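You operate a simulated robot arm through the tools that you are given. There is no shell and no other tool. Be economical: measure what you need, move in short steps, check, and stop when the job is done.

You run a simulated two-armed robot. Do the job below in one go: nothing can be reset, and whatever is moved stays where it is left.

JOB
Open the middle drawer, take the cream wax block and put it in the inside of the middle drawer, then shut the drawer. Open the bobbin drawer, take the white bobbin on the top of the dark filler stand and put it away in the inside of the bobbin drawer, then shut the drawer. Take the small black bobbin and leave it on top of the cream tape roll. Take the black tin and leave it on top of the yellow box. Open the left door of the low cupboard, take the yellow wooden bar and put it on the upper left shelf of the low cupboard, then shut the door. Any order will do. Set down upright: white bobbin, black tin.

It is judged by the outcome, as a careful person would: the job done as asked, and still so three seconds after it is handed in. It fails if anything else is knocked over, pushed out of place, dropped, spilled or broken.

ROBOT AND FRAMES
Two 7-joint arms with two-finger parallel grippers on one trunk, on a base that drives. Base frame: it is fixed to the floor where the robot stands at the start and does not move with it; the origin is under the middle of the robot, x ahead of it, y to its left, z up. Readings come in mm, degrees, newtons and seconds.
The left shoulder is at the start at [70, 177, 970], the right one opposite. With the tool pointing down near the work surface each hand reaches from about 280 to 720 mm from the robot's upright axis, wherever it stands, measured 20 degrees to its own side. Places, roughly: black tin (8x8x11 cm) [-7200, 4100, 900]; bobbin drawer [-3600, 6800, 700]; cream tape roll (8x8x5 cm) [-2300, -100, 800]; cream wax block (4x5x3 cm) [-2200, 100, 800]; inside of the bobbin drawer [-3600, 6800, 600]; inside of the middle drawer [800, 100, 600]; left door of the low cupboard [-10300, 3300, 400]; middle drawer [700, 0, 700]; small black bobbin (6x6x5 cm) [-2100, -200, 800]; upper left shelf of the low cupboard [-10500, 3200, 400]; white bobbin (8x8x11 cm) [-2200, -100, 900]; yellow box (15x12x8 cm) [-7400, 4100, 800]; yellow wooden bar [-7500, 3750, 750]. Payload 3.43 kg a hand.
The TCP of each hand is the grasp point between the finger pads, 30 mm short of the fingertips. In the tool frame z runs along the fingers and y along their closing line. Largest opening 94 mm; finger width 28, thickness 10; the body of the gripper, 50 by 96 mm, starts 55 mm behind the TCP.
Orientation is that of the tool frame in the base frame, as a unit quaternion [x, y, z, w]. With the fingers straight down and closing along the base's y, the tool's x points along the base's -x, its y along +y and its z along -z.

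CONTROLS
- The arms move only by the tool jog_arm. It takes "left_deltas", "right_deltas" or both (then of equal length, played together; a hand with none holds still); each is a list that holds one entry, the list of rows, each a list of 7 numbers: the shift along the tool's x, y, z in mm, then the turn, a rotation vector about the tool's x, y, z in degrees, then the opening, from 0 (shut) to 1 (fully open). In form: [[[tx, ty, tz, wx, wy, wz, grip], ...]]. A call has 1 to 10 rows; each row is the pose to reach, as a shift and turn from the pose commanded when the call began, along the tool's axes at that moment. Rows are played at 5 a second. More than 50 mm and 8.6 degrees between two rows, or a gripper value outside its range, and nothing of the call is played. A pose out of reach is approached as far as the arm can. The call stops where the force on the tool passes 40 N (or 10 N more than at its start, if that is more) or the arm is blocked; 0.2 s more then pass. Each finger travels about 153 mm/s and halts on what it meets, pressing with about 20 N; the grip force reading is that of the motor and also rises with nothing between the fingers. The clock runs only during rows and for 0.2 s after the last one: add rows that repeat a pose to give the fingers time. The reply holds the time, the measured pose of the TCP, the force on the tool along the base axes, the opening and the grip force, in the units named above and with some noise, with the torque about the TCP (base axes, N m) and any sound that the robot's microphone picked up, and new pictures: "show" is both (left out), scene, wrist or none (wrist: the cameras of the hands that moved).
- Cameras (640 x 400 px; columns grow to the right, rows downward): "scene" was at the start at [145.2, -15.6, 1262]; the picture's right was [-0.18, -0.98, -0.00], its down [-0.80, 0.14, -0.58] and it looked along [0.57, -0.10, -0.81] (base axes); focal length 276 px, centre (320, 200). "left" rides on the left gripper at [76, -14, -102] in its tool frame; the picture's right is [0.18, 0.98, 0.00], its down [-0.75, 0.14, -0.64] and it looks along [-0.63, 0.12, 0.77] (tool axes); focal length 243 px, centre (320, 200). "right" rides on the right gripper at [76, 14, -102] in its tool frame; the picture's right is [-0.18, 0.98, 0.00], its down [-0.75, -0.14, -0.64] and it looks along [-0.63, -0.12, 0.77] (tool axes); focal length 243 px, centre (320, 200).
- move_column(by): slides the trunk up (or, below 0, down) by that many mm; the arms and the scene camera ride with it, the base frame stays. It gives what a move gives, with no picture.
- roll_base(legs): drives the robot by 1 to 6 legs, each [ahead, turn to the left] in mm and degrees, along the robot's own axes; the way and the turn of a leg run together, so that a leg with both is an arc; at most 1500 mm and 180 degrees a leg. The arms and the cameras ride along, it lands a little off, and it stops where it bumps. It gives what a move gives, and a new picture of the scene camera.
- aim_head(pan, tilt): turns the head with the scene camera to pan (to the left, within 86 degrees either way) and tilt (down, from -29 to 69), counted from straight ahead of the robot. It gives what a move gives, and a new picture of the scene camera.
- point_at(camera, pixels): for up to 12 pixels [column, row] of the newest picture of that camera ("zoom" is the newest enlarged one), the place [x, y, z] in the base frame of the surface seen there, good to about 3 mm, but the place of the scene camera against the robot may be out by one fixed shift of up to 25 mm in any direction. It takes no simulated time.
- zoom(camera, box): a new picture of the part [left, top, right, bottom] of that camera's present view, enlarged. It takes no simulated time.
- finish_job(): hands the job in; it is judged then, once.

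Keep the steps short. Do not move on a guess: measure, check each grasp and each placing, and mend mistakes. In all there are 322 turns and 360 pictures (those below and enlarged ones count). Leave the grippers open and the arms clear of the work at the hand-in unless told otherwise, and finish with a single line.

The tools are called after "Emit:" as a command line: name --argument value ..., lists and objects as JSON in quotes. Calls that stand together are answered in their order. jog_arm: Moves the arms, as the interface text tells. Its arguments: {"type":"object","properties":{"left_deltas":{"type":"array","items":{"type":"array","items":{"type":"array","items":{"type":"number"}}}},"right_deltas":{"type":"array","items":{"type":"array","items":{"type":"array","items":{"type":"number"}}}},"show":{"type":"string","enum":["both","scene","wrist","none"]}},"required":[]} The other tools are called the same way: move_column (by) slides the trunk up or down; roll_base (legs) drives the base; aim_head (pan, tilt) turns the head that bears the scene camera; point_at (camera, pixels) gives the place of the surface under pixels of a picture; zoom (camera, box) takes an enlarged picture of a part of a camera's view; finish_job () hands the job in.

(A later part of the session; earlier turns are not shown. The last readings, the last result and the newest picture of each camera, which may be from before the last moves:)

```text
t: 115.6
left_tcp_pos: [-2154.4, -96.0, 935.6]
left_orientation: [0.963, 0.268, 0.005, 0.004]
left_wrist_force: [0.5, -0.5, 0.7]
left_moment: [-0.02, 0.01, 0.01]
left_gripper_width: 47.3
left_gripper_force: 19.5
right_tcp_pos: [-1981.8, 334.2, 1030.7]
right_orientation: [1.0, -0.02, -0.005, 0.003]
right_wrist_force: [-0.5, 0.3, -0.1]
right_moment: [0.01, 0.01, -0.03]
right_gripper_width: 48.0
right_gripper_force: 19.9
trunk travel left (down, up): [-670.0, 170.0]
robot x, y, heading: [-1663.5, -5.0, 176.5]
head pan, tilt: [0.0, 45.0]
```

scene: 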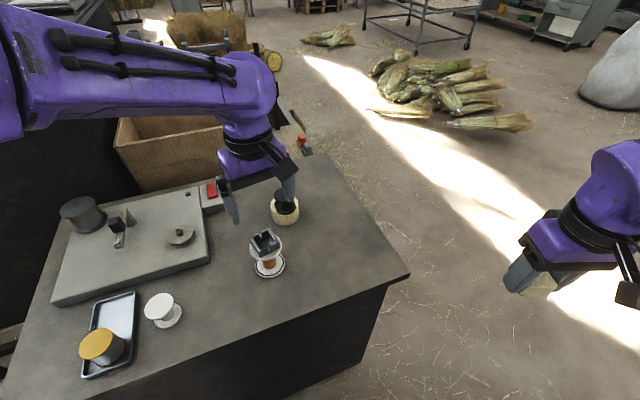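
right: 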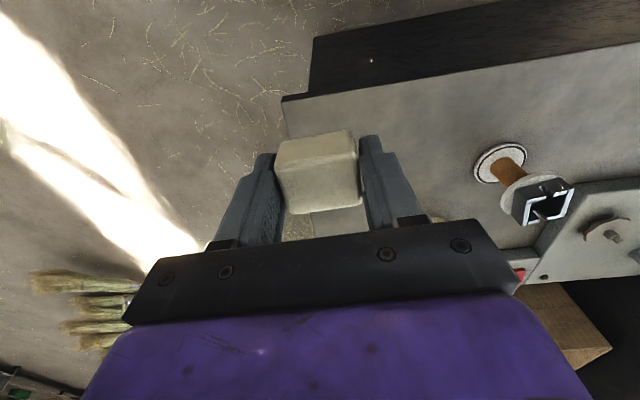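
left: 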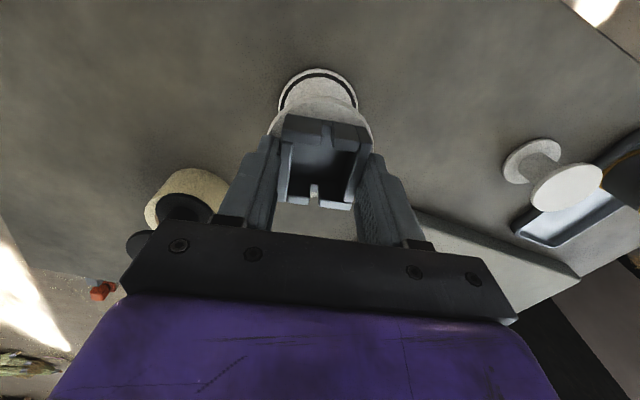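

Gripped on the square (47 mm). Lift a few mm slowly and see whether the whole bobbin comes along.

Emit:
jog_arm --left_deltas '[[[0, 0, -3, 0, 0, 0, 0], [0, 0, -8, 0, 0, 0, 0], [0, 0, -12, 0, 0, 0, 0], [0, 0, -12, 0, 0, 0, 0]]]' --show "wrist"

Emit:
zoom --camera "scene" --box '[200, 180, 340, 300]'

```text
t: 116.6
left_tcp_pos: [-2152.5, -96.1, 945.8]
left_orientation: [0.963, 0.268, 0.005, 0.003]
left_wrist_force: [-0.2, -0.1, -1.6]
left_moment: [0.05, -0.03, -0.02]
left_gripper_width: 47.2
left_gripper_force: 20.1
right_tcp_pos: [-1982.1, 334.1, 1029.9]
right_orientation: [1.0, -0.019, -0.005, 0.002]
right_wrist_force: [-0.3, 0.6, -0.6]
right_moment: [0.0, -0.01, 0.02]
right_gripper_width: 47.6
right_gripper_force: 20.3
trunk travel left (down, up): [-670.0, 170.0]
robot x, y, heading: [-1665.6, -2.0, 176.6]
head pan, tilt: [0.0, 45.0]
```

left: 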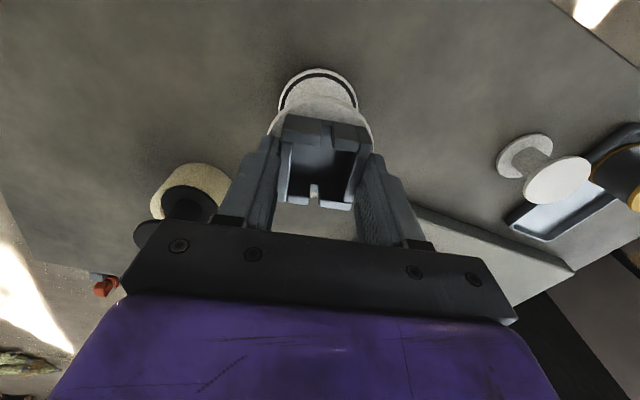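

```text
3.33 times, centred on (270, 240) of scene
```

zoom: 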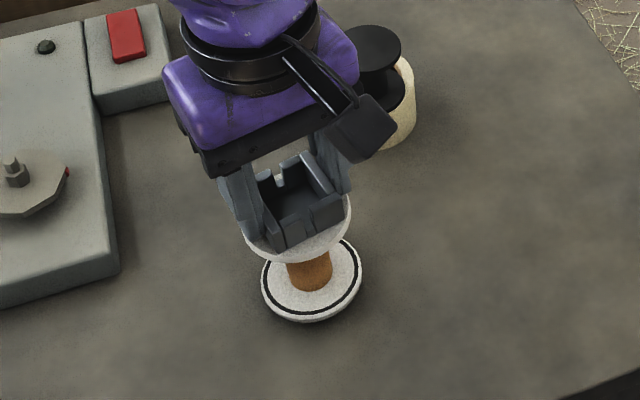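

The whole bobbin lifts as one piece. Lift it clear and retract.

Emit:
jog_arm --left_deltas '[[[0, 0, -30, 0, 0, 0, 0], [0, 0, -70, 0, 0, 0, 0], [0, 0, -110, 0, 0, 0, 0], [0, 0, -140, 0, 0, 0, 0], [40, 10, -150, 0, 0, 0, 0], [80, 20, -150, 0, 0, 0, 0], [120, 35, -150, 0, 0, 0, 0], [120, 35, -150, 0, 0, 0, 0]]]'

```text
t: 118.4
left_tcp_pos: [-2033.2, -63.6, 1095.6]
left_orientation: [0.964, 0.267, 0.005, 0.003]
left_wrist_force: [-0.8, 0.2, -0.3]
left_moment: [0.02, 0.0, 0.02]
left_gripper_width: 47.3
left_gripper_force: 19.5
right_tcp_pos: [-1982.5, 333.2, 1030.2]
right_orientation: [1.0, -0.02, -0.004, 0.003]
right_wrist_force: [-0.3, 0.4, -0.2]
right_moment: [0.01, 0.0, 0.03]
right_gripper_width: 47.7
right_gripper_force: 20.1
trunk travel left (down, up): [-670.0, 170.0]
robot x, y, heading: [-1667.2, -4.2, 176.7]
head pan, tilt: [0.0, 45.0]
```

scene: 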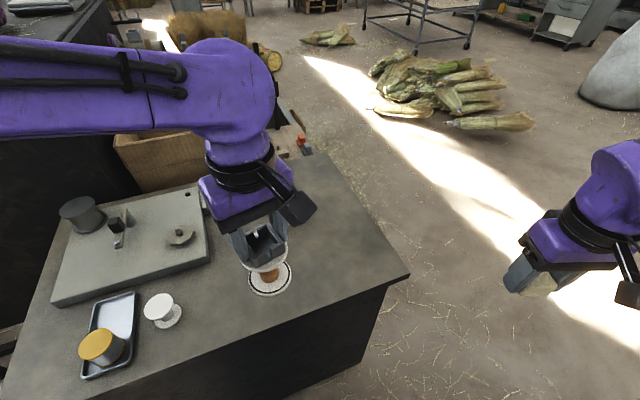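
left: 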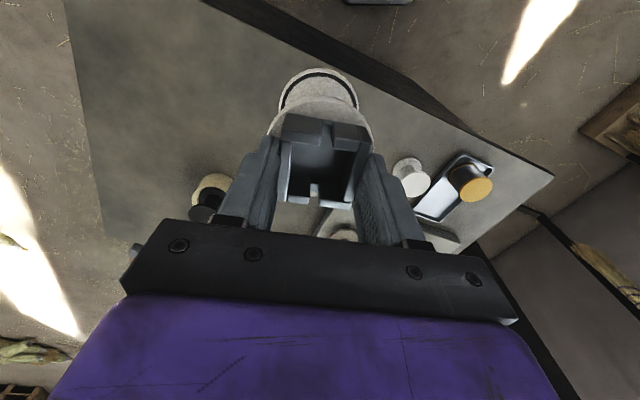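

Both items are held. Drive back: reverse 400, turn 177° right, forward toward the open drawer.

Emit:
roll_base --legs '[[-400, 0], [0, -88], [0, -88]]'

```text
t: 128.2
left_tcp_pos: [-909.5, 76.8, 1094.3]
left_orientation: [-0.325, 0.946, 0.003, -0.006]
left_wrist_force: [-0.4, 0.1, -0.7]
left_moment: [-0.03, 0.0, 0.0]
left_gripper_width: 47.2
left_gripper_force: 19.6
right_tcp_pos: [-914.3, -322.9, 1031.4]
right_orientation: [-0.039, 0.999, 0.003, 0.005]
right_wrist_force: [-0.2, -1.0, 0.9]
right_moment: [0.01, 0.01, 0.02]
right_gripper_width: 47.8
right_gripper_force: 19.5
trunk travel left (down, up): [-670.0, 170.0]
robot x, y, heading: [-1270.4, -24.4, 3.6]
head pan, tilt: [0.0, 45.0]
```

scene: 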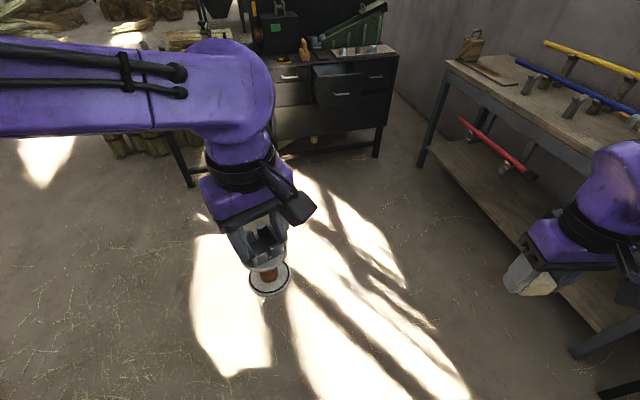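

I check the right-hand bench's edge and height before driving past.

Emit:
point_at --camera "scene" --pixels '[[446, 66], [520, 110], [590, 152], [470, 45], [540, 85], [596, 70], [345, 93], [330, 75]]'

```text
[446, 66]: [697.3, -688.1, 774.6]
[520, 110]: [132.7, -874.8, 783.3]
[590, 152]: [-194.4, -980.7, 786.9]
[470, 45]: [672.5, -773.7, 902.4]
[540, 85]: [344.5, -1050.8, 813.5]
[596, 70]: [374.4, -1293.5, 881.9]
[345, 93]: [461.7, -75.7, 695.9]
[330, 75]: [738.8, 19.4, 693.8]
```

Clear. Drive forward to near the starting spot, facing slightly left.

Emit:
roll_base --legs '[[0, -5], [1240, 0], [0, 12]]'

```text
t: 135.9
left_tcp_pos: [344.0, 78.8, 1095.9]
left_orientation: [-0.379, 0.925, 0.003, -0.006]
left_wrist_force: [-0.2, -0.5, -0.2]
left_moment: [-0.01, 0.01, 0.01]
left_gripper_width: 47.3
left_gripper_force: 19.7
right_tcp_pos: [386.6, -317.4, 1032.6]
right_orientation: [-0.098, 0.995, 0.003, 0.005]
right_wrist_force: [-1.1, 0.5, -0.6]
right_moment: [0.0, 0.01, 0.01]
right_gripper_width: 47.8
right_gripper_force: 20.1
trunk travel left (down, up): [-670.0, 170.0]
robot x, y, heading: [-2.6, -64.7, 10.2]
head pan, tilt: [0.0, 45.0]
```

scene: 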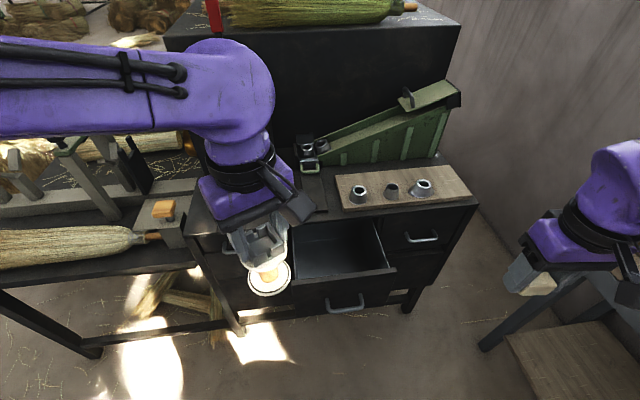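

I move the left hand with the bobbin to the left, then lower the trunk by 120.

Emit:
jog_arm --left_deltas '[[[-15, 26, -20, 0, 0, 0, 0], [-30, 52, -40, 0, 0, 0, 0], [-45, 78, -60, 0, 0, 0, 0], [-60, 104, -80, 0, 0, 0, 0], [-60, 104, -100, 0, 0, 0, 0], [-60, 104, -100, 0, 0, 0, 0]]]' --show "none"

Emit:
move_column --by -120

Emit:
aim_head --pan 0 --tilt 50

```text
t: 137.3
left_tcp_pos: [313.5, 197.4, 1196.2]
left_orientation: [-0.379, 0.925, 0.001, -0.006]
left_wrist_force: [-0.1, -0.3, 0.0]
left_moment: [-0.04, -0.01, 0.0]
left_gripper_width: 47.5
left_gripper_force: 19.9
right_tcp_pos: [386.4, -318.0, 1031.2]
right_orientation: [-0.098, 0.995, 0.002, 0.005]
right_wrist_force: [-0.5, 0.4, -0.3]
right_moment: [-0.01, 0.0, 0.0]
right_gripper_width: 47.6
right_gripper_force: 20.0
trunk travel left (down, up): [-670.0, 170.0]
robot x, y, heading: [-0.1, -61.5, 9.7]
head pan, tilt: [0.0, 45.0]
```

```text
t: 138.8
left_tcp_pos: [313.5, 196.9, 1075.1]
left_orientation: [-0.38, 0.925, 0.002, -0.006]
left_wrist_force: [-0.9, 0.7, -0.7]
left_moment: [-0.01, -0.02, -0.01]
left_gripper_width: 47.3
left_gripper_force: 20.0
right_tcp_pos: [386.8, -317.1, 909.9]
right_orientation: [-0.098, 0.995, 0.002, 0.004]
right_wrist_force: [-1.0, -1.0, 0.0]
right_moment: [0.03, 0.04, 0.04]
right_gripper_width: 47.7
right_gripper_force: 19.5
trunk travel left (down, up): [-550.0, 290.0]
robot x, y, heading: [0.4, -59.9, 9.9]
head pan, tilt: [0.0, 45.0]
```

```text
t: 139.5
left_tcp_pos: [314.2, 196.7, 1074.8]
left_orientation: [-0.379, 0.925, 0.002, -0.006]
left_wrist_force: [-0.7, 1.1, -1.1]
left_moment: [0.0, -0.02, 0.03]
left_gripper_width: 47.6
left_gripper_force: 19.7
right_tcp_pos: [386.8, -317.9, 910.4]
right_orientation: [-0.098, 0.995, 0.003, 0.005]
right_wrist_force: [-0.8, -0.4, -0.3]
right_moment: [-0.02, 0.01, 0.02]
right_gripper_width: 47.7
right_gripper_force: 19.4
trunk travel left (down, up): [-550.0, 290.0]
robot x, y, heading: [-4.8, -61.2, 10.4]
head pan, tilt: [0.0, 50.0]
```

scene: 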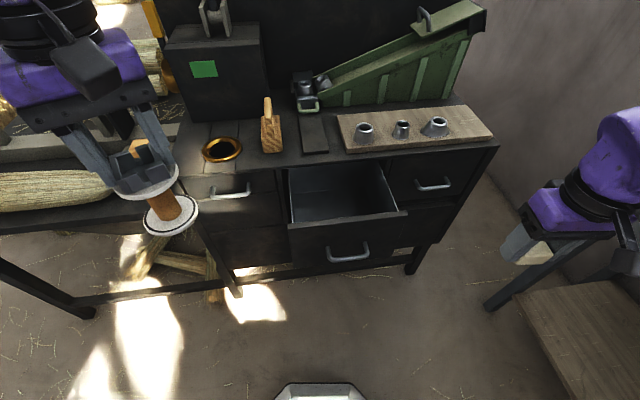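

Emit:
point_at --camera "scene" --pixels '[[295, 228], [350, 221], [402, 213], [290, 190], [385, 185], [330, 210], [345, 200], [340, 190], [347, 258], [340, 172]]'

```text
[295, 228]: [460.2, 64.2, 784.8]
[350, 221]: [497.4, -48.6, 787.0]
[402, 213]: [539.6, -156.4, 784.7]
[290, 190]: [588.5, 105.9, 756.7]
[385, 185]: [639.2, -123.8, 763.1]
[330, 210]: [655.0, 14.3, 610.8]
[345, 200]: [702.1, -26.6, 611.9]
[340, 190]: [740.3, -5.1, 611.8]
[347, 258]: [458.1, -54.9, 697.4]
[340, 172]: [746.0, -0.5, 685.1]
```

I'll place the wax with the hand turned so its camera points sideways (to avoid the front panel). Turn first.

Emit:
jog_arm --right_deltas '[[[0, 0, 0, 0, 0, -8.5, 0], [0, 0, 0, 0, 0, -17, 0], [0, 0, 0, 0, 0, -25.5, 0], [0, 0, 0, 0, 0, -34, 0], [0, 0, 0, 0, 0, -42.5, 0], [0, 0, 0, 0, 0, -51, 0], [0, 0, 0, 0, 0, -59.5, 0], [0, 0, 0, 0, 0, -68, 0], [0, 0, 0, 0, 0, -76.5, 0], [0, 0, 0, 0, 0, -85, 0]]]' --show "none"

```text
t: 141.7
left_tcp_pos: [313.4, 197.0, 1073.9]
left_orientation: [-0.379, 0.925, 0.002, -0.005]
left_wrist_force: [0.7, -0.7, -0.8]
left_moment: [0.0, 0.02, 0.01]
left_gripper_width: 47.3
left_gripper_force: 19.6
right_tcp_pos: [386.4, -318.3, 910.0]
right_orientation: [0.745, -0.667, 0.001, -0.005]
right_wrist_force: [0.6, 0.3, -1.2]
right_moment: [0.02, 0.0, -0.02]
right_gripper_width: 47.8
right_gripper_force: 20.3
trunk travel left (down, up): [-550.0, 290.0]
robot x, y, heading: [-0.2, -64.0, 10.1]
head pan, tilt: [0.0, 50.0]
```

Emit:
jog_arm --right_deltas '[[[-39.5, -25.7, -5, 0, 0, -5, 0], [-79, -51.4, -5, 0, 0, -10.5, 0], [-118.5, -77.1, -5, 0, 0, -10.5, 0], [-158, -102.9, -5, 0, 0, -10.5, 0], [-197.5, -128.6, -5, 0, 0, -10.5, 0], [-237, -154.3, -5, 0, 0, -10.5, 0], [-276.5, -180, 0, 0, 0, -10.5, 0], [-316, -205.7, 0, 0, 0, -10.5, 0], [-316, -205.7, 0, 0, 0, -10.5, 0]]]'

```text
t: 143.7
left_tcp_pos: [312.9, 194.5, 1075.9]
left_orientation: [-0.38, 0.925, 0.004, -0.006]
left_wrist_force: [-0.6, 0.0, 0.0]
left_moment: [-0.03, -0.04, 0.02]
left_gripper_width: 47.6
left_gripper_force: 20.5
right_tcp_pos: [554.8, 16.7, 914.5]
right_orientation: [0.802, -0.597, 0.002, -0.005]
right_wrist_force: [-0.1, -0.3, 0.0]
right_moment: [0.02, 0.01, 0.0]
right_gripper_width: 47.5
right_gripper_force: 20.0
trunk travel left (down, up): [-550.0, 290.0]
robot x, y, heading: [-1.2, -60.6, 9.6]
head pan, tilt: [0.0, 50.0]
```

scene: 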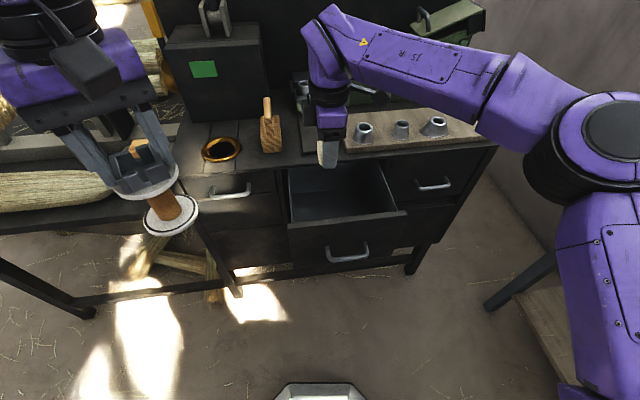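
right: 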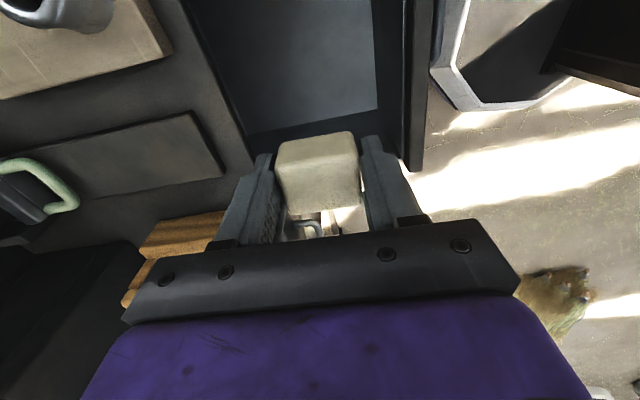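

Emit:
point_at --camera "right" --pixels '[[300, 60], [300, 110], [300, 128], [242, 110], [222, 110], [385, 60], [405, 100], [375, 100], [388, 130], [255, 128], [340, 60]]'

Emit:
zoom --camera "right" --box '[180, 0, 440, 200]'

```text
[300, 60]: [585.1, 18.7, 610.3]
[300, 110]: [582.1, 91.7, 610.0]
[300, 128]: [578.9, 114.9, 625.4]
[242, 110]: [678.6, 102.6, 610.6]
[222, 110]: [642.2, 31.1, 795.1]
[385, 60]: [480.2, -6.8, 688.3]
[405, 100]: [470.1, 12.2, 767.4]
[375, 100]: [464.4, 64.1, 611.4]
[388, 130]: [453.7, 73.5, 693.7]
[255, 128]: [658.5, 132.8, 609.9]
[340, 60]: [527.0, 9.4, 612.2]
```

```text
2.00 times, centred on (310, 100) of right
```

zoom: 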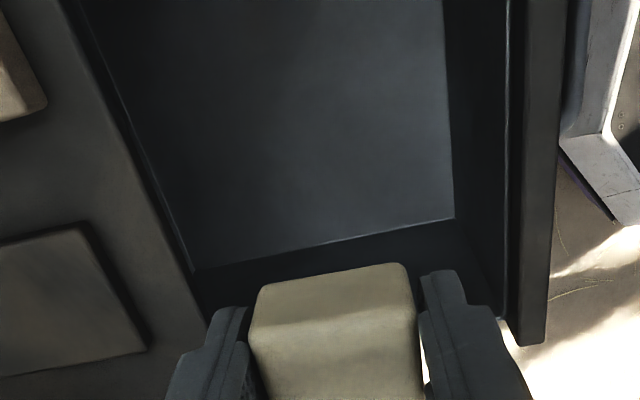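

Floor z=610; the gap between front panel (−458) and bench edge (−623) is centred on the hand. Descend in steps.

Emit:
jog_arm --right_deltas '[[[0, -4, 40, 0, 0, 0, 0], [0, -4, 80, 0, 0, 0, 0], [0, -4, 120, 0, 0, 0, 0], [0, -4, 160, 0, 0, 0, 0], [0, -4, 200, 0, 0, 0, 0], [0, -4, 235, 0, 0, 0, 0], [0, -4, 235, 0, 0, 0, 0]]]'

```text
t: 145.3
left_tcp_pos: [313.2, 196.6, 1074.4]
left_orientation: [-0.379, 0.925, 0.002, -0.006]
left_wrist_force: [-0.2, 0.0, -1.5]
left_moment: [-0.03, -0.02, 0.02]
left_gripper_width: 47.4
left_gripper_force: 19.9
right_tcp_pos: [561.5, 21.1, 679.7]
right_orientation: [0.802, -0.597, 0.002, -0.005]
right_wrist_force: [-0.7, 0.4, 0.3]
right_moment: [0.04, 0.0, 0.03]
right_gripper_width: 47.5
right_gripper_force: 20.5
trunk travel left (down, up): [-550.0, 290.0]
robot x, y, heading: [-2.8, -64.4, 10.3]
head pan, tilt: [0.0, 50.0]
```

scene: 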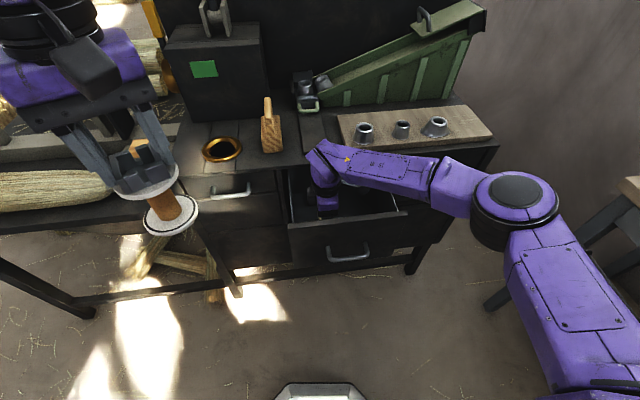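
right: 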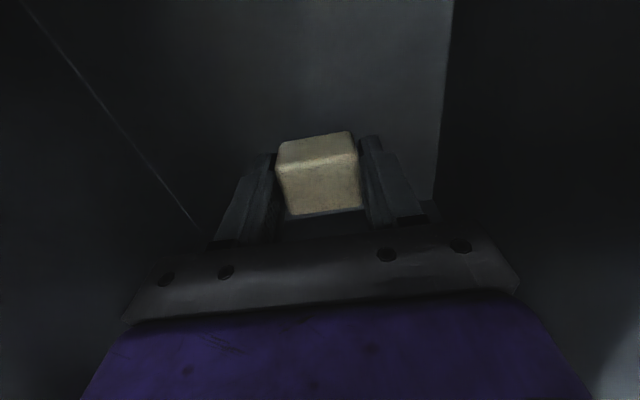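

Emit:
jog_arm --right_deltas '[[[0, 0, 15, 0, 0, 0, 0], [0, 0, 28, 0, 0, 0, 0], [0, 0, 34, 0, 0, 0, 0], [0, 0, 37, 0, 0, 0, 0], [0, 0, 37, 0, 0, 0, 0]]]' --show "wrist"

```text
t: 146.5
left_tcp_pos: [314.0, 197.5, 1075.6]
left_orientation: [-0.38, 0.925, 0.003, -0.005]
left_wrist_force: [0.6, -0.8, -0.6]
left_moment: [0.01, 0.01, 0.03]
left_gripper_width: 47.6
left_gripper_force: 20.0
right_tcp_pos: [562.0, 21.3, 642.5]
right_orientation: [0.802, -0.597, 0.002, -0.005]
right_wrist_force: [0.1, -0.8, -0.7]
right_moment: [0.03, 0.01, -0.03]
right_gripper_width: 47.7
right_gripper_force: 19.9
trunk travel left (down, up): [-550.0, 290.0]
robot x, y, heading: [-3.7, -64.8, 9.9]
head pan, tilt: [0.0, 50.0]
```

right: 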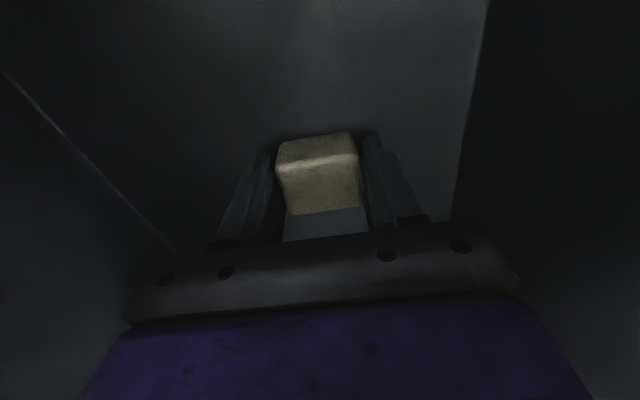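

At z 642.5 the wax should be a hair above the floor. Last millimetres, then open slightly and rise.

Emit:
jog_arm --right_deltas '[[[0, 0, 1.5, 0, 0, 0, 0], [0, 0, 2.5, 0, 0, 0, 0], [0, 0, 2.5, 0, 0, 0, 0]]]' --show "none"

```text
t: 147.3
left_tcp_pos: [312.9, 196.5, 1076.0]
left_orientation: [-0.379, 0.925, 0.001, -0.006]
left_wrist_force: [-0.8, -0.3, -0.8]
left_moment: [-0.04, -0.02, -0.03]
left_gripper_width: 47.5
left_gripper_force: 19.7
right_tcp_pos: [562.5, 21.8, 640.7]
right_orientation: [0.802, -0.597, 0.002, -0.006]
right_wrist_force: [-0.2, -1.0, 9.3]
right_moment: [-0.04, 0.25, 0.02]
right_gripper_width: 47.8
right_gripper_force: 20.1
trunk travel left (down, up): [-550.0, 290.0]
robot x, y, heading: [0.8, -63.7, 10.0]
head pan, tilt: [0.0, 50.0]
```

Contact (9 N). Open and rise straight up.

Emit:
jog_arm --right_deltas '[[[0, 0, 0, 0, 0, 0, 0.65], [0, 0, 0, 0, 0, 0, 0.75], [0, 0, -30, 0, 0, 0, 0.75], [0, 0, -75, 0, 0, 0, 0.75], [0, 0, -120, 0, 0, 0, 0.75], [0, 0, -165, 0, 0, 0, 0.75], [0, 0, -210, 0, 0, 0, 0.75], [0, 0, -255, 0, 0, 0, 0.75]]]'

```text
t: 149.1
left_tcp_pos: [311.2, 196.5, 1075.2]
left_orientation: [-0.38, 0.925, 0.003, -0.006]
left_wrist_force: [0.4, -0.5, -1.2]
left_moment: [0.04, -0.03, -0.01]
left_gripper_width: 47.4
left_gripper_force: 19.6
right_tcp_pos: [560.3, 19.2, 896.4]
right_orientation: [0.802, -0.597, 0.002, -0.006]
right_wrist_force: [-0.1, 0.2, -1.0]
right_moment: [0.03, -0.02, 0.0]
right_gripper_width: 70.3
right_gripper_force: 0.1
trunk travel left (down, up): [-550.0, 290.0]
robot x, y, heading: [-2.3, -64.0, 10.1]
head pan, tilt: [0.0, 50.0]
```

scene: 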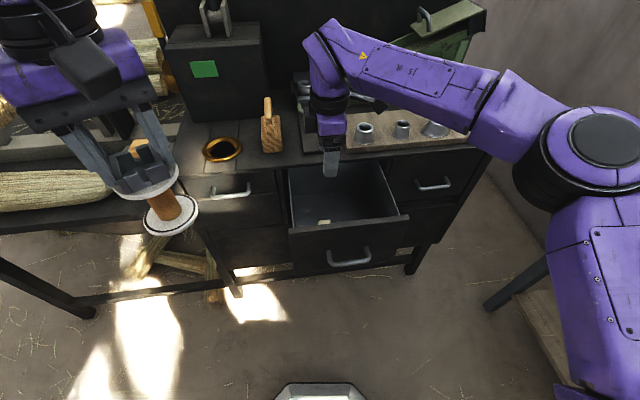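
right: 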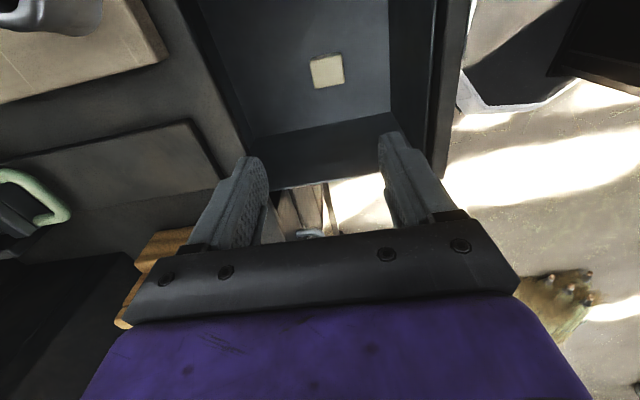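

The wax lies in the drawer at (327,70). Now retract the hand out in front of the drawer, tip it 35° and close the fingers, for pushing.

Emit:
jog_arm --right_deltas '[[[5, 42, 0, 0, 0, 0, 0.5], [11, 84, 0, 0, 0, 0, 0.2], [17, 126, 0, 0, 0, 0, 0], [22, 168, 0, 7, 0, 0, 0], [28, 212, 0, 14, 0, 0, 0], [28, 225, 20, 21, 0, 0, 0], [28, 225, 45, 28, 0, 0, 0], [28, 225, 70, 35, 0, 0, 0], [28, 225, 70, 35, 0, 0, 0]]]'

```text
t: 151.1
left_tcp_pos: [313.1, 195.5, 1074.9]
left_orientation: [-0.379, 0.925, 0.002, -0.005]
left_wrist_force: [0.2, 0.8, -1.5]
left_moment: [0.01, 0.03, 0.01]
left_gripper_width: 47.1
left_gripper_force: 20.1
right_tcp_pos: [364.6, -57.3, 823.1]
right_orientation: [0.763, -0.569, 0.182, -0.246]
right_wrist_force: [-0.8, -0.2, 0.2]
right_moment: [0.05, -0.01, -0.01]
right_gripper_width: 0.0
right_gripper_force: 20.4
right hand out of reach, approached as far as the arm can: row 8, 9
trunk travel left (down, up): [-550.0, 290.0]
robot x, y, heading: [-0.0, -65.3, 10.3]
head pan, tilt: [0.0, 50.0]
```

scene: 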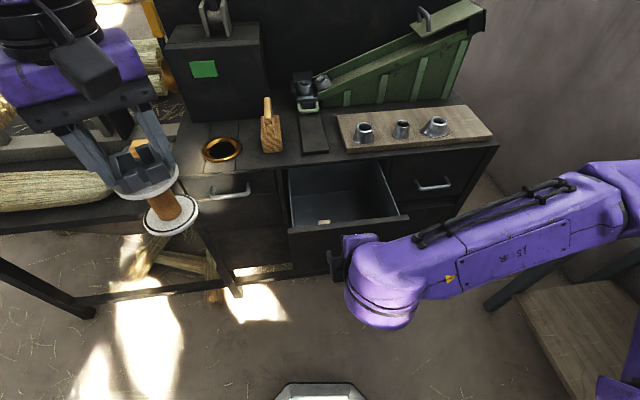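
right: 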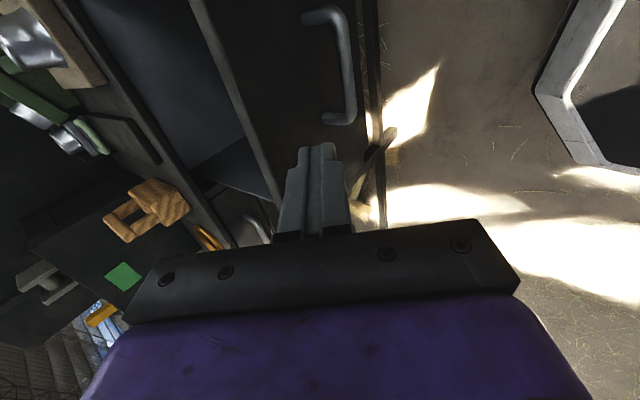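

Now push the drawer shut: fingertips on the panel above the handle, straight along the drawer's axis.

Emit:
jog_arm --right_deltas '[[[6, -9, 39, 0, 0, 0, 0], [12, -17.8, 78, 0, 0, 0, 0], [12, -42.2, 95.5, 0, 0, 0, 0], [12, -66.5, 113, 0, 0, 0, 0], [12, -90.9, 130.5, 0, 0, 0, 0], [12, -115.2, 148, 0, 0, 0, 0], [12, -139.6, 165.5, 0, 0, 0, 0], [12, -164, 183, 0, 0, 0, 0], [12, -176, 192, 0, 0, 0, 0], [12, -176, 192, 0, 0, 0, 0]]]'

```text
t: 153.3
left_tcp_pos: [313.7, 198.1, 1074.8]
left_orientation: [-0.38, 0.925, 0.003, -0.005]
left_wrist_force: [-0.7, -1.0, 0.4]
left_moment: [0.02, 0.01, -0.01]
left_gripper_width: 47.4
left_gripper_force: 20.2
right_tcp_pos: [610.6, 3.9, 769.3]
right_orientation: [0.764, -0.569, 0.18, -0.246]
right_wrist_force: [-0.4, 0.8, 0.1]
right_moment: [0.0, 0.01, -0.03]
right_gripper_width: 0.0
right_gripper_force: 20.3
trunk travel left (down, up): [-550.0, 290.0]
robot x, y, heading: [1.0, -65.4, 10.1]
head pan, tilt: [0.0, 50.0]
```

scene: 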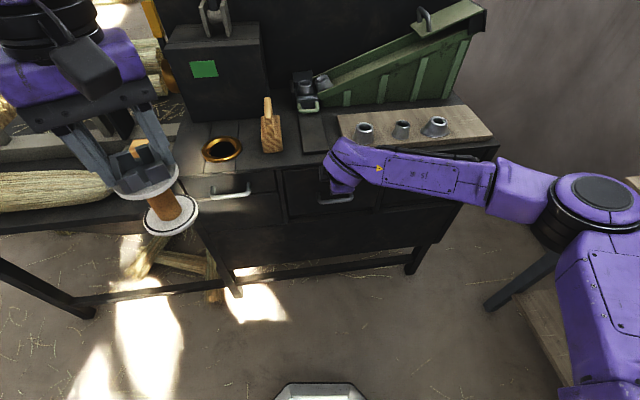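
right: 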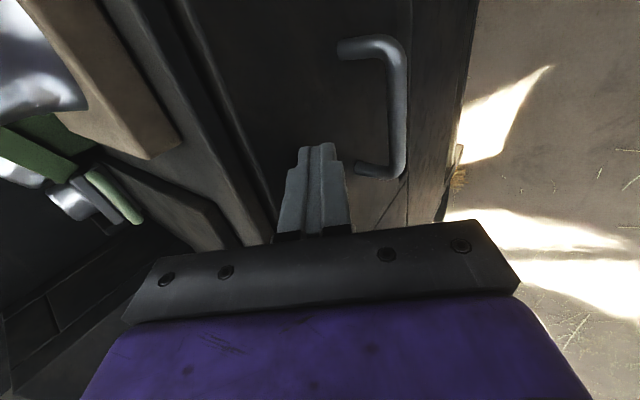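

Nearly closed. Push a bit further until resistance.

Emit:
jog_arm --right_deltas '[[[0, -4, 3, 0, 0, 0, 0], [0, -8, 6, 0, 0, 0, 0], [0, -12, 8.6, 0, 0, 0, 0], [0, -16, 11.5, 0, 0, 0, 0], [0, -20, 14.4, 0, 0, 0, 0]]]' --show "wrist"

```text
t: 154.3
left_tcp_pos: [309.4, 194.1, 1076.9]
left_orientation: [-0.379, 0.925, 0.003, -0.004]
left_wrist_force: [0.4, 0.0, -1.2]
left_moment: [0.01, -0.01, 0.01]
left_gripper_width: 47.5
left_gripper_force: 19.9
right_tcp_pos: [621.9, 7.8, 769.4]
right_orientation: [0.765, -0.57, 0.178, -0.243]
right_wrist_force: [-18.4, -9.1, 12.4]
right_moment: [0.05, 0.14, 0.16]
right_gripper_width: 0.1
right_gripper_force: 19.9
trunk travel left (down, up): [-550.0, 290.0]
robot x, y, heading: [-2.6, -67.1, 10.0]
head pan, tilt: [0.0, 50.0]
stopped in row 5 (right hand): the force on the tool passed its limit at 45 N (the readings are from after the stop); the commanded pose is now the measured one
```

right: 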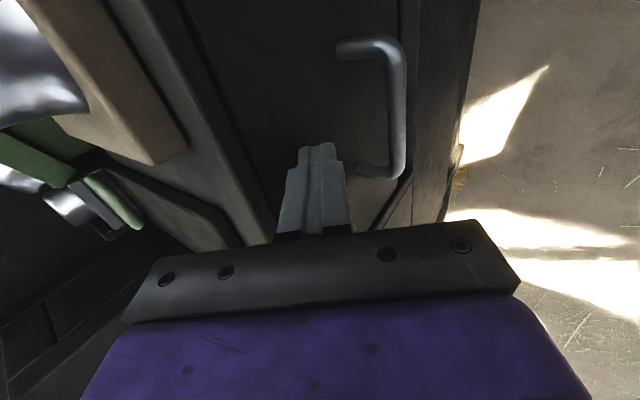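

Resistance: shut. Measure the front plane to confirm and back the hand off.

Emit:
point_at --camera "right" --pixels '[[280, 60], [300, 110], [340, 100], [397, 110]]'

Emit:
jog_arm --right_deltas '[[[0, 12, -9, 0, 0, 0, 0], [0, 40, -29, 0, 0, 0, 0], [0, 65, -60, 0, 0, 0, 0.5], [0, 85, -100, -7, 0, 0, 0.5], [0, 105, -140, -14, 0, 0, 0.5], [0, 120, -180, -21, 0, 0, 0.5], [0, 130, -220, -28, 0, 0, 0.5], [0, 130, -250, -35, 0, 0, 0.5]]]' --show "scene"

```text
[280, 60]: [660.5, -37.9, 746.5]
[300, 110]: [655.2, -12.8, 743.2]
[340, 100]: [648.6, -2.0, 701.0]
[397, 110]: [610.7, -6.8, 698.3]
```

```text
t: 156.1
left_tcp_pos: [313.4, 196.2, 1074.0]
left_orientation: [-0.379, 0.925, 0.003, -0.005]
left_wrist_force: [0.6, 0.5, -1.9]
left_moment: [0.04, -0.02, -0.01]
left_gripper_width: 47.2
left_gripper_force: 19.6
right_tcp_pos: [385.8, -63.8, 897.6]
right_orientation: [0.803, -0.596, -0.003, 0.0]
right_wrist_force: [-0.1, -0.4, -0.2]
right_moment: [0.03, 0.04, -0.01]
right_gripper_width: 47.0
right_gripper_force: 0.1
trunk travel left (down, up): [-550.0, 290.0]
robot x, y, heading: [-0.7, -62.2, 9.7]
head pan, tilt: [0.0, 50.0]
```

scene: 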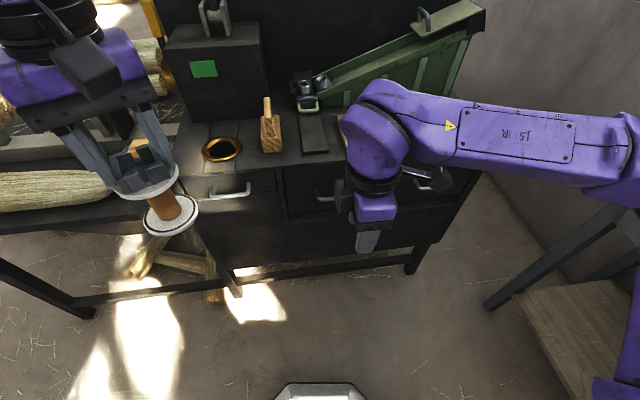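

The front plane is back at −623 (originally −621): shut. Now travel to the bobbin drawer. Back up, turn left to face it, and look for a way.

Emit:
roll_base --legs '[[-500, 0], [0, 108]]'

Emit:
aim_head --pan 0 --tilt 15

```text
t: 163.6
left_tcp_pos: [-842.1, 55.3, 1075.6]
left_orientation: [0.975, -0.222, 0.003, 0.006]
left_wrist_force: [-0.4, 0.2, -0.1]
left_moment: [0.0, 0.0, -0.01]
left_gripper_width: 47.5
left_gripper_force: 20.1
right_tcp_pos: [-622.0, 211.6, 898.7]
right_orientation: [0.949, 0.314, -0.001, 0.002]
right_wrist_force: [-0.2, -0.2, -0.6]
right_moment: [-0.03, 0.0, 0.0]
right_gripper_width: 46.9
right_gripper_force: 0.0
trunk travel left (down, up): [-550.0, 290.0]
robot x, y, heading: [-490.4, -154.6, 119.7]
head pan, tilt: [0.0, 50.0]
```

scene: 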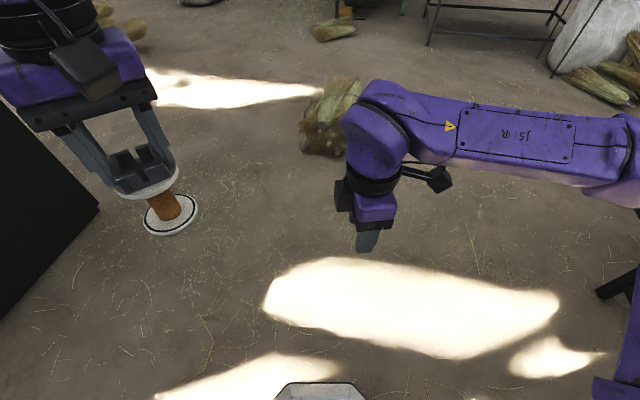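

```text
t: 164.6
left_tcp_pos: [-841.8, 55.8, 1074.5]
left_orientation: [0.975, -0.222, 0.004, 0.005]
left_wrist_force: [0.0, -0.9, -1.7]
left_moment: [-0.02, 0.01, -0.01]
left_gripper_width: 47.5
left_gripper_force: 19.5
right_tcp_pos: [-620.6, 210.8, 898.2]
right_orientation: [0.95, 0.313, -0.001, 0.001]
right_wrist_force: [0.1, -0.2, -0.8]
right_moment: [0.01, 0.01, -0.03]
right_gripper_width: 46.9
right_gripper_force: 0.1
trunk travel left (down, up): [-550.0, 290.0]
robot x, y, heading: [-491.0, -149.3, 119.8]
head pan, tilt: [0.0, 15.0]
```

scene: 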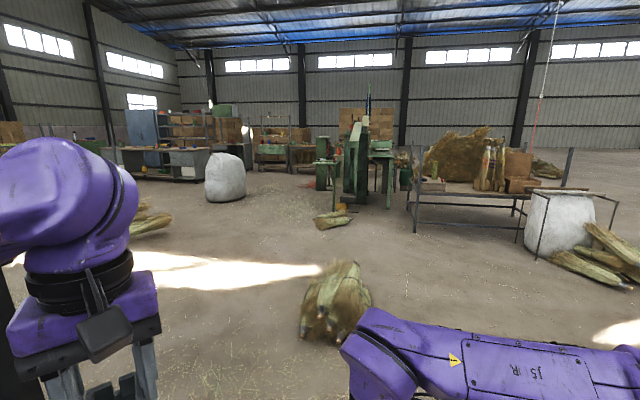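

Emit:
zoom --camera "scene" --box '[110, 80, 430, 240]'

Emit:
point_at --camera "scene" --pixels '[[335, 215], [225, 200], [355, 200], [280, 180], [322, 188], [300, 165], [270, 165], [390, 200], [255, 150], [330, 290], [175, 178], [305, 185]]'

```text
2.00 times, centred on (270, 160) of scene
```

zoom: 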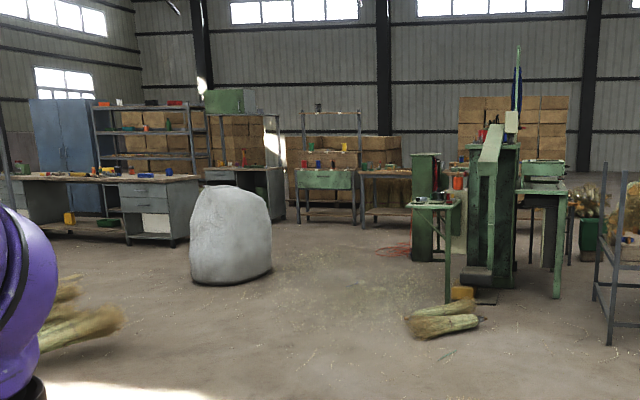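

```text
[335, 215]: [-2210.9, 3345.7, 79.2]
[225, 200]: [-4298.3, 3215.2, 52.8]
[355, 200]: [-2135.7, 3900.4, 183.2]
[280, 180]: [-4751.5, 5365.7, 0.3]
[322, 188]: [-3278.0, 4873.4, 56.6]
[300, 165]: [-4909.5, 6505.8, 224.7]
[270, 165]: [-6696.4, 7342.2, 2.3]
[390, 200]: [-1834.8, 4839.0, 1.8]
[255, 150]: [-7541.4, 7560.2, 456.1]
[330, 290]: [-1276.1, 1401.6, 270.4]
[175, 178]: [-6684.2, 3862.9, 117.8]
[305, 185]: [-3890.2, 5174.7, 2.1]
```

The drawer lies behind the green machine; I'll go round its left side. First leg to about [-2000,1500].

Emit:
roll_base --legs '[[0, 12.5], [1150, 0], [1090, 0], [0, -11]]'

```text
t: 173.3
left_tcp_pos: [-1855.7, 1049.3, 1075.5]
left_orientation: [0.992, -0.124, 0.004, 0.005]
left_wrist_force: [-0.8, 1.0, -0.9]
left_moment: [-0.06, -0.08, -0.01]
left_gripper_width: 47.5
left_gripper_force: 19.7
right_tcp_pos: [-1671.0, 1242.9, 897.9]
right_orientation: [0.913, 0.407, -0.002, 0.003]
right_wrist_force: [-1.4, 1.0, 0.2]
right_moment: [-0.06, -0.06, -0.01]
right_gripper_width: 47.0
right_gripper_force: 0.0
trunk travel left (down, up): [-550.0, 290.0]
robot x, y, heading: [-1471.4, 911.6, 131.5]
head pan, tilt: [0.0, 15.0]
stopped in leg 3: the robot was blocked; the commanded pose is now the measured one
```

scene: 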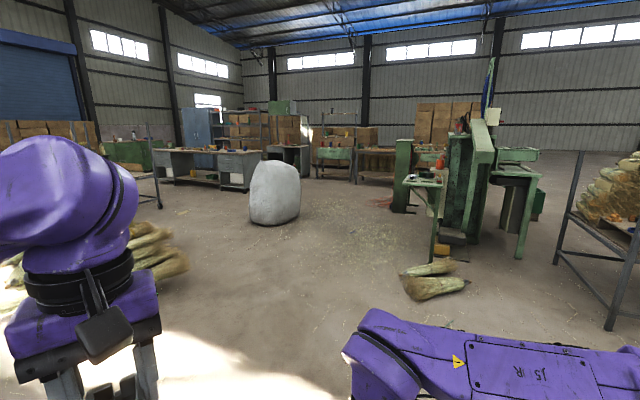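

The base was blocked. Look down to see what it met.

Emit:
aim_head --pan -30 --tilt 60

Emit:
aim_head --pan 35 --tilt 55

```text
t: 174.4
left_tcp_pos: [-1854.8, 1044.7, 1077.4]
left_orientation: [0.992, -0.124, 0.002, 0.004]
left_wrist_force: [0.1, 0.1, -1.6]
left_moment: [0.01, 0.01, 0.01]
left_gripper_width: 47.4
left_gripper_force: 20.2
right_tcp_pos: [-1670.8, 1240.8, 900.6]
right_orientation: [0.913, 0.407, -0.002, -0.001]
right_wrist_force: [0.5, -0.4, -0.4]
right_moment: [0.0, 0.01, 0.02]
right_gripper_width: 47.1
right_gripper_force: 0.1
trunk travel left (down, up): [-550.0, 290.0]
robot x, y, heading: [-1475.1, 913.6, 131.2]
head pan, tilt: [-30.0, 60.0]
```

scene: 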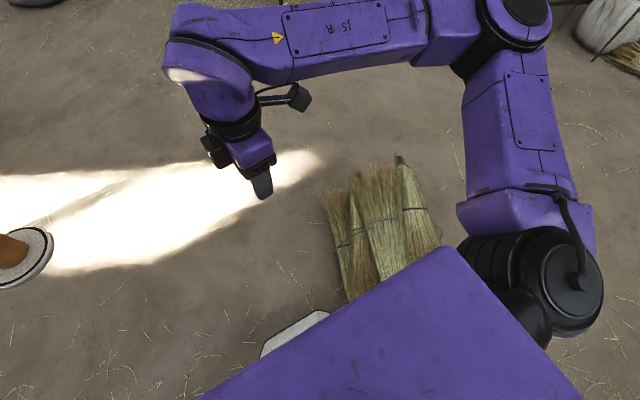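

```text
t: 175.8
left_tcp_pos: [-1855.0, 1044.1, 1076.8]
left_orientation: [0.992, -0.124, 0.003, 0.004]
left_wrist_force: [-0.2, 0.3, -1.3]
left_moment: [-0.02, -0.02, -0.03]
left_gripper_width: 47.2
left_gripper_force: 19.9
right_tcp_pos: [-1669.7, 1240.9, 899.8]
right_orientation: [0.913, 0.407, -0.002, 0.0]
right_wrist_force: [0.9, -0.2, 0.2]
right_moment: [0.04, 0.0, -0.02]
right_gripper_width: 47.2
right_gripper_force: 0.0
trunk travel left (down, up): [-550.0, 290.0]
robot x, y, heading: [-1472.1, 908.1, 131.4]
head pan, tilt: [35.0, 55.0]
```

scene: 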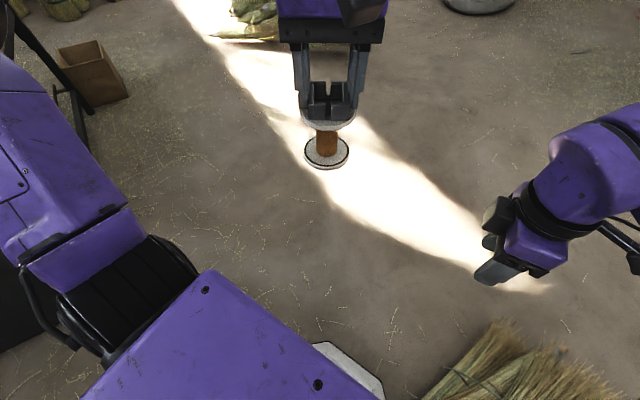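

The base touched a straw bundle at its right front. I measure it, then back off and go wider left.

Emit:
point_at --camera "scene" --pixels '[[500, 345], [560, 360], [470, 385], [430, 395], [265, 25], [250, 10], [90, 75]]'

Emit:
roll_base --legs '[[-220, 0]]'

```text
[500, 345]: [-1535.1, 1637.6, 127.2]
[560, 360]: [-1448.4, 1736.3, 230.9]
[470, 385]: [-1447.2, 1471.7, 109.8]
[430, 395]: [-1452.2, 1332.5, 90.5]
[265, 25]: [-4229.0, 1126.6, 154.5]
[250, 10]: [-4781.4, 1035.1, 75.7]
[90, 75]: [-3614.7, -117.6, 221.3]
```

```text
t: 177.5
left_tcp_pos: [-1711.4, 877.9, 1076.0]
left_orientation: [0.992, -0.123, 0.003, 0.003]
left_wrist_force: [0.7, -0.1, -0.6]
left_moment: [0.04, 0.03, 0.0]
left_gripper_width: 47.3
left_gripper_force: 19.8
right_tcp_pos: [-1526.8, 1075.2, 899.6]
right_orientation: [0.912, 0.41, -0.003, -0.001]
right_wrist_force: [0.8, 0.5, 0.1]
right_moment: [0.02, -0.01, -0.01]
right_gripper_width: 47.0
right_gripper_force: 0.1
trunk travel left (down, up): [-550.0, 290.0]
robot x, y, heading: [-1326.4, 747.3, 131.4]
head pan, tilt: [35.0, 55.0]
```

scene: 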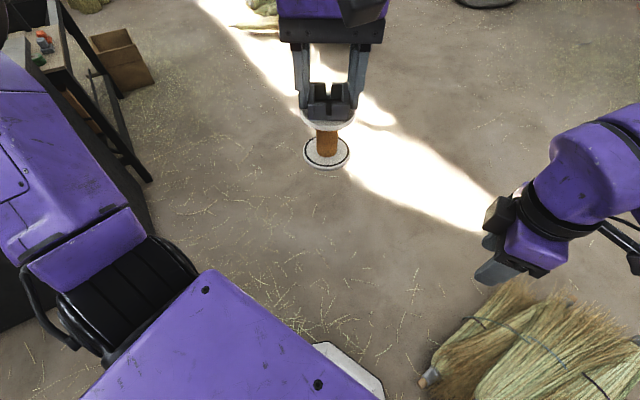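

Go wider: bearing 165° for 900 mm, then toward [-3300,3600] in stages.

Emit:
roll_base --legs '[[0, 34], [900, 0], [0, -52], [1400, 0]]'

Emit:
aim_head --pan 0 --tilt 20

```text
t: 192.8
left_tcp_pos: [-3023.2, 2523.6, 1077.0]
left_orientation: [0.956, -0.293, 0.002, 0.003]
left_wrist_force: [-0.6, 0.0, -0.8]
left_moment: [0.06, 0.03, 0.0]
left_gripper_width: 47.3
left_gripper_force: 19.8
right_tcp_pos: [-2784.1, 2646.1, 900.2]
right_orientation: [0.969, 0.245, -0.002, -0.001]
right_wrist_force: [0.2, 0.2, 0.3]
right_moment: [0.02, 0.0, 0.01]
right_gripper_width: 46.9
right_gripper_force: 0.1
trunk travel left (down, up): [-550.0, 290.0]
robot x, y, heading: [-2709.9, 2269.5, 111.4]
head pan, tilt: [35.0, 55.0]
```

scene: 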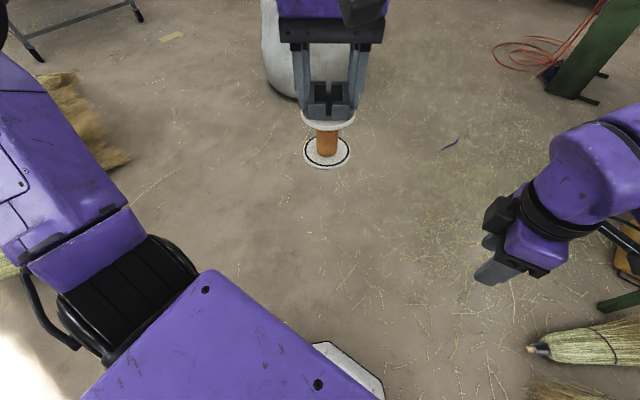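

```text
t: 193.8
left_tcp_pos: [-3023.3, 2523.5, 1077.6]
left_orientation: [0.956, -0.293, 0.003, 0.003]
left_wrist_force: [-0.1, -0.4, -1.4]
left_moment: [0.02, -0.01, -0.01]
left_gripper_width: 47.4
left_gripper_force: 19.7
right_tcp_pos: [-2784.1, 2646.4, 899.6]
right_orientation: [0.969, 0.246, -0.001, -0.002]
right_wrist_force: [0.2, -0.1, -0.1]
right_moment: [-0.04, 0.01, 0.03]
right_gripper_width: 47.0
right_gripper_force: 0.0
trunk travel left (down, up): [-550.0, 290.0]
robot x, y, heading: [-2705.7, 2267.0, 111.8]
head pan, tilt: [0.0, 20.0]
```

scene: 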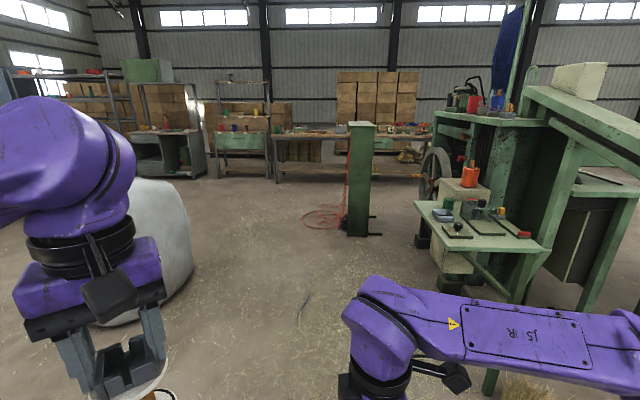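

Emit:
zoom --camera "scene" --box '[190, 70, 450, 240]'

Emit:
point_at --camera "scene" --pixels '[[243, 142], [300, 140], [400, 140], [360, 230], [315, 215], [305, 175], [400, 175], [170, 230], [205, 170], [420, 150], [380, 150], [340, 180]]'

```text
2.35 times, centred on (320, 155) of scene
```

zoom: 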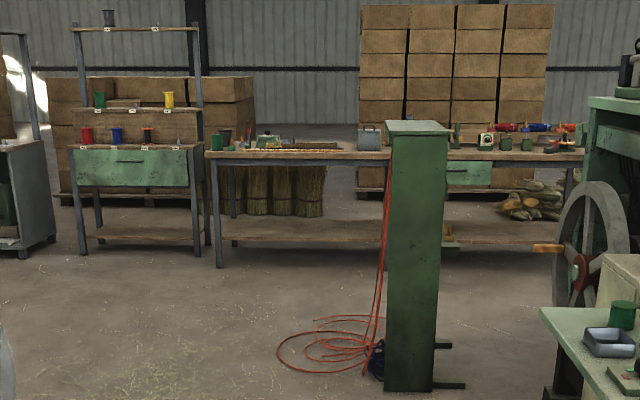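

```text
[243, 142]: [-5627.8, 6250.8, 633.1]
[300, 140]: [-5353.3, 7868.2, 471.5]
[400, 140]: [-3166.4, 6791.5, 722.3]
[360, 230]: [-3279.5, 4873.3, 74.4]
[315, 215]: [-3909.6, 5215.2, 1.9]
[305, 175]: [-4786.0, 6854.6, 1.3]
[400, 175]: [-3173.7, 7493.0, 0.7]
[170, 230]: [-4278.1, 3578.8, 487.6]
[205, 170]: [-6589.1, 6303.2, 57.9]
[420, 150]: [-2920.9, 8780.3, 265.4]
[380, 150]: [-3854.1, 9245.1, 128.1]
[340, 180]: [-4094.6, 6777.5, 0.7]
```

Emit:
point_at --camera "zoom" --pixels '[[215, 160], [300, 157], [480, 158], [575, 158], [468, 172], [455, 180], [488, 180], [130, 168], [220, 260], [420, 385], [560, 390], [320, 340]]'

```text
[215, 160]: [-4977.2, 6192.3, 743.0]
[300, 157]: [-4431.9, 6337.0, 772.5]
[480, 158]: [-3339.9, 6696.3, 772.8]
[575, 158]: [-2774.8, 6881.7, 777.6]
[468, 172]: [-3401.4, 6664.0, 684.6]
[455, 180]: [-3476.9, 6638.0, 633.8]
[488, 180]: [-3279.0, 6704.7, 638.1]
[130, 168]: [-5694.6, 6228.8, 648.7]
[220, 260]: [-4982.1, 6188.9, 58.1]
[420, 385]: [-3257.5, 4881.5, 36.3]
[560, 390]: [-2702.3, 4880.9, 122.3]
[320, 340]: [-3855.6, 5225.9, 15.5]
```

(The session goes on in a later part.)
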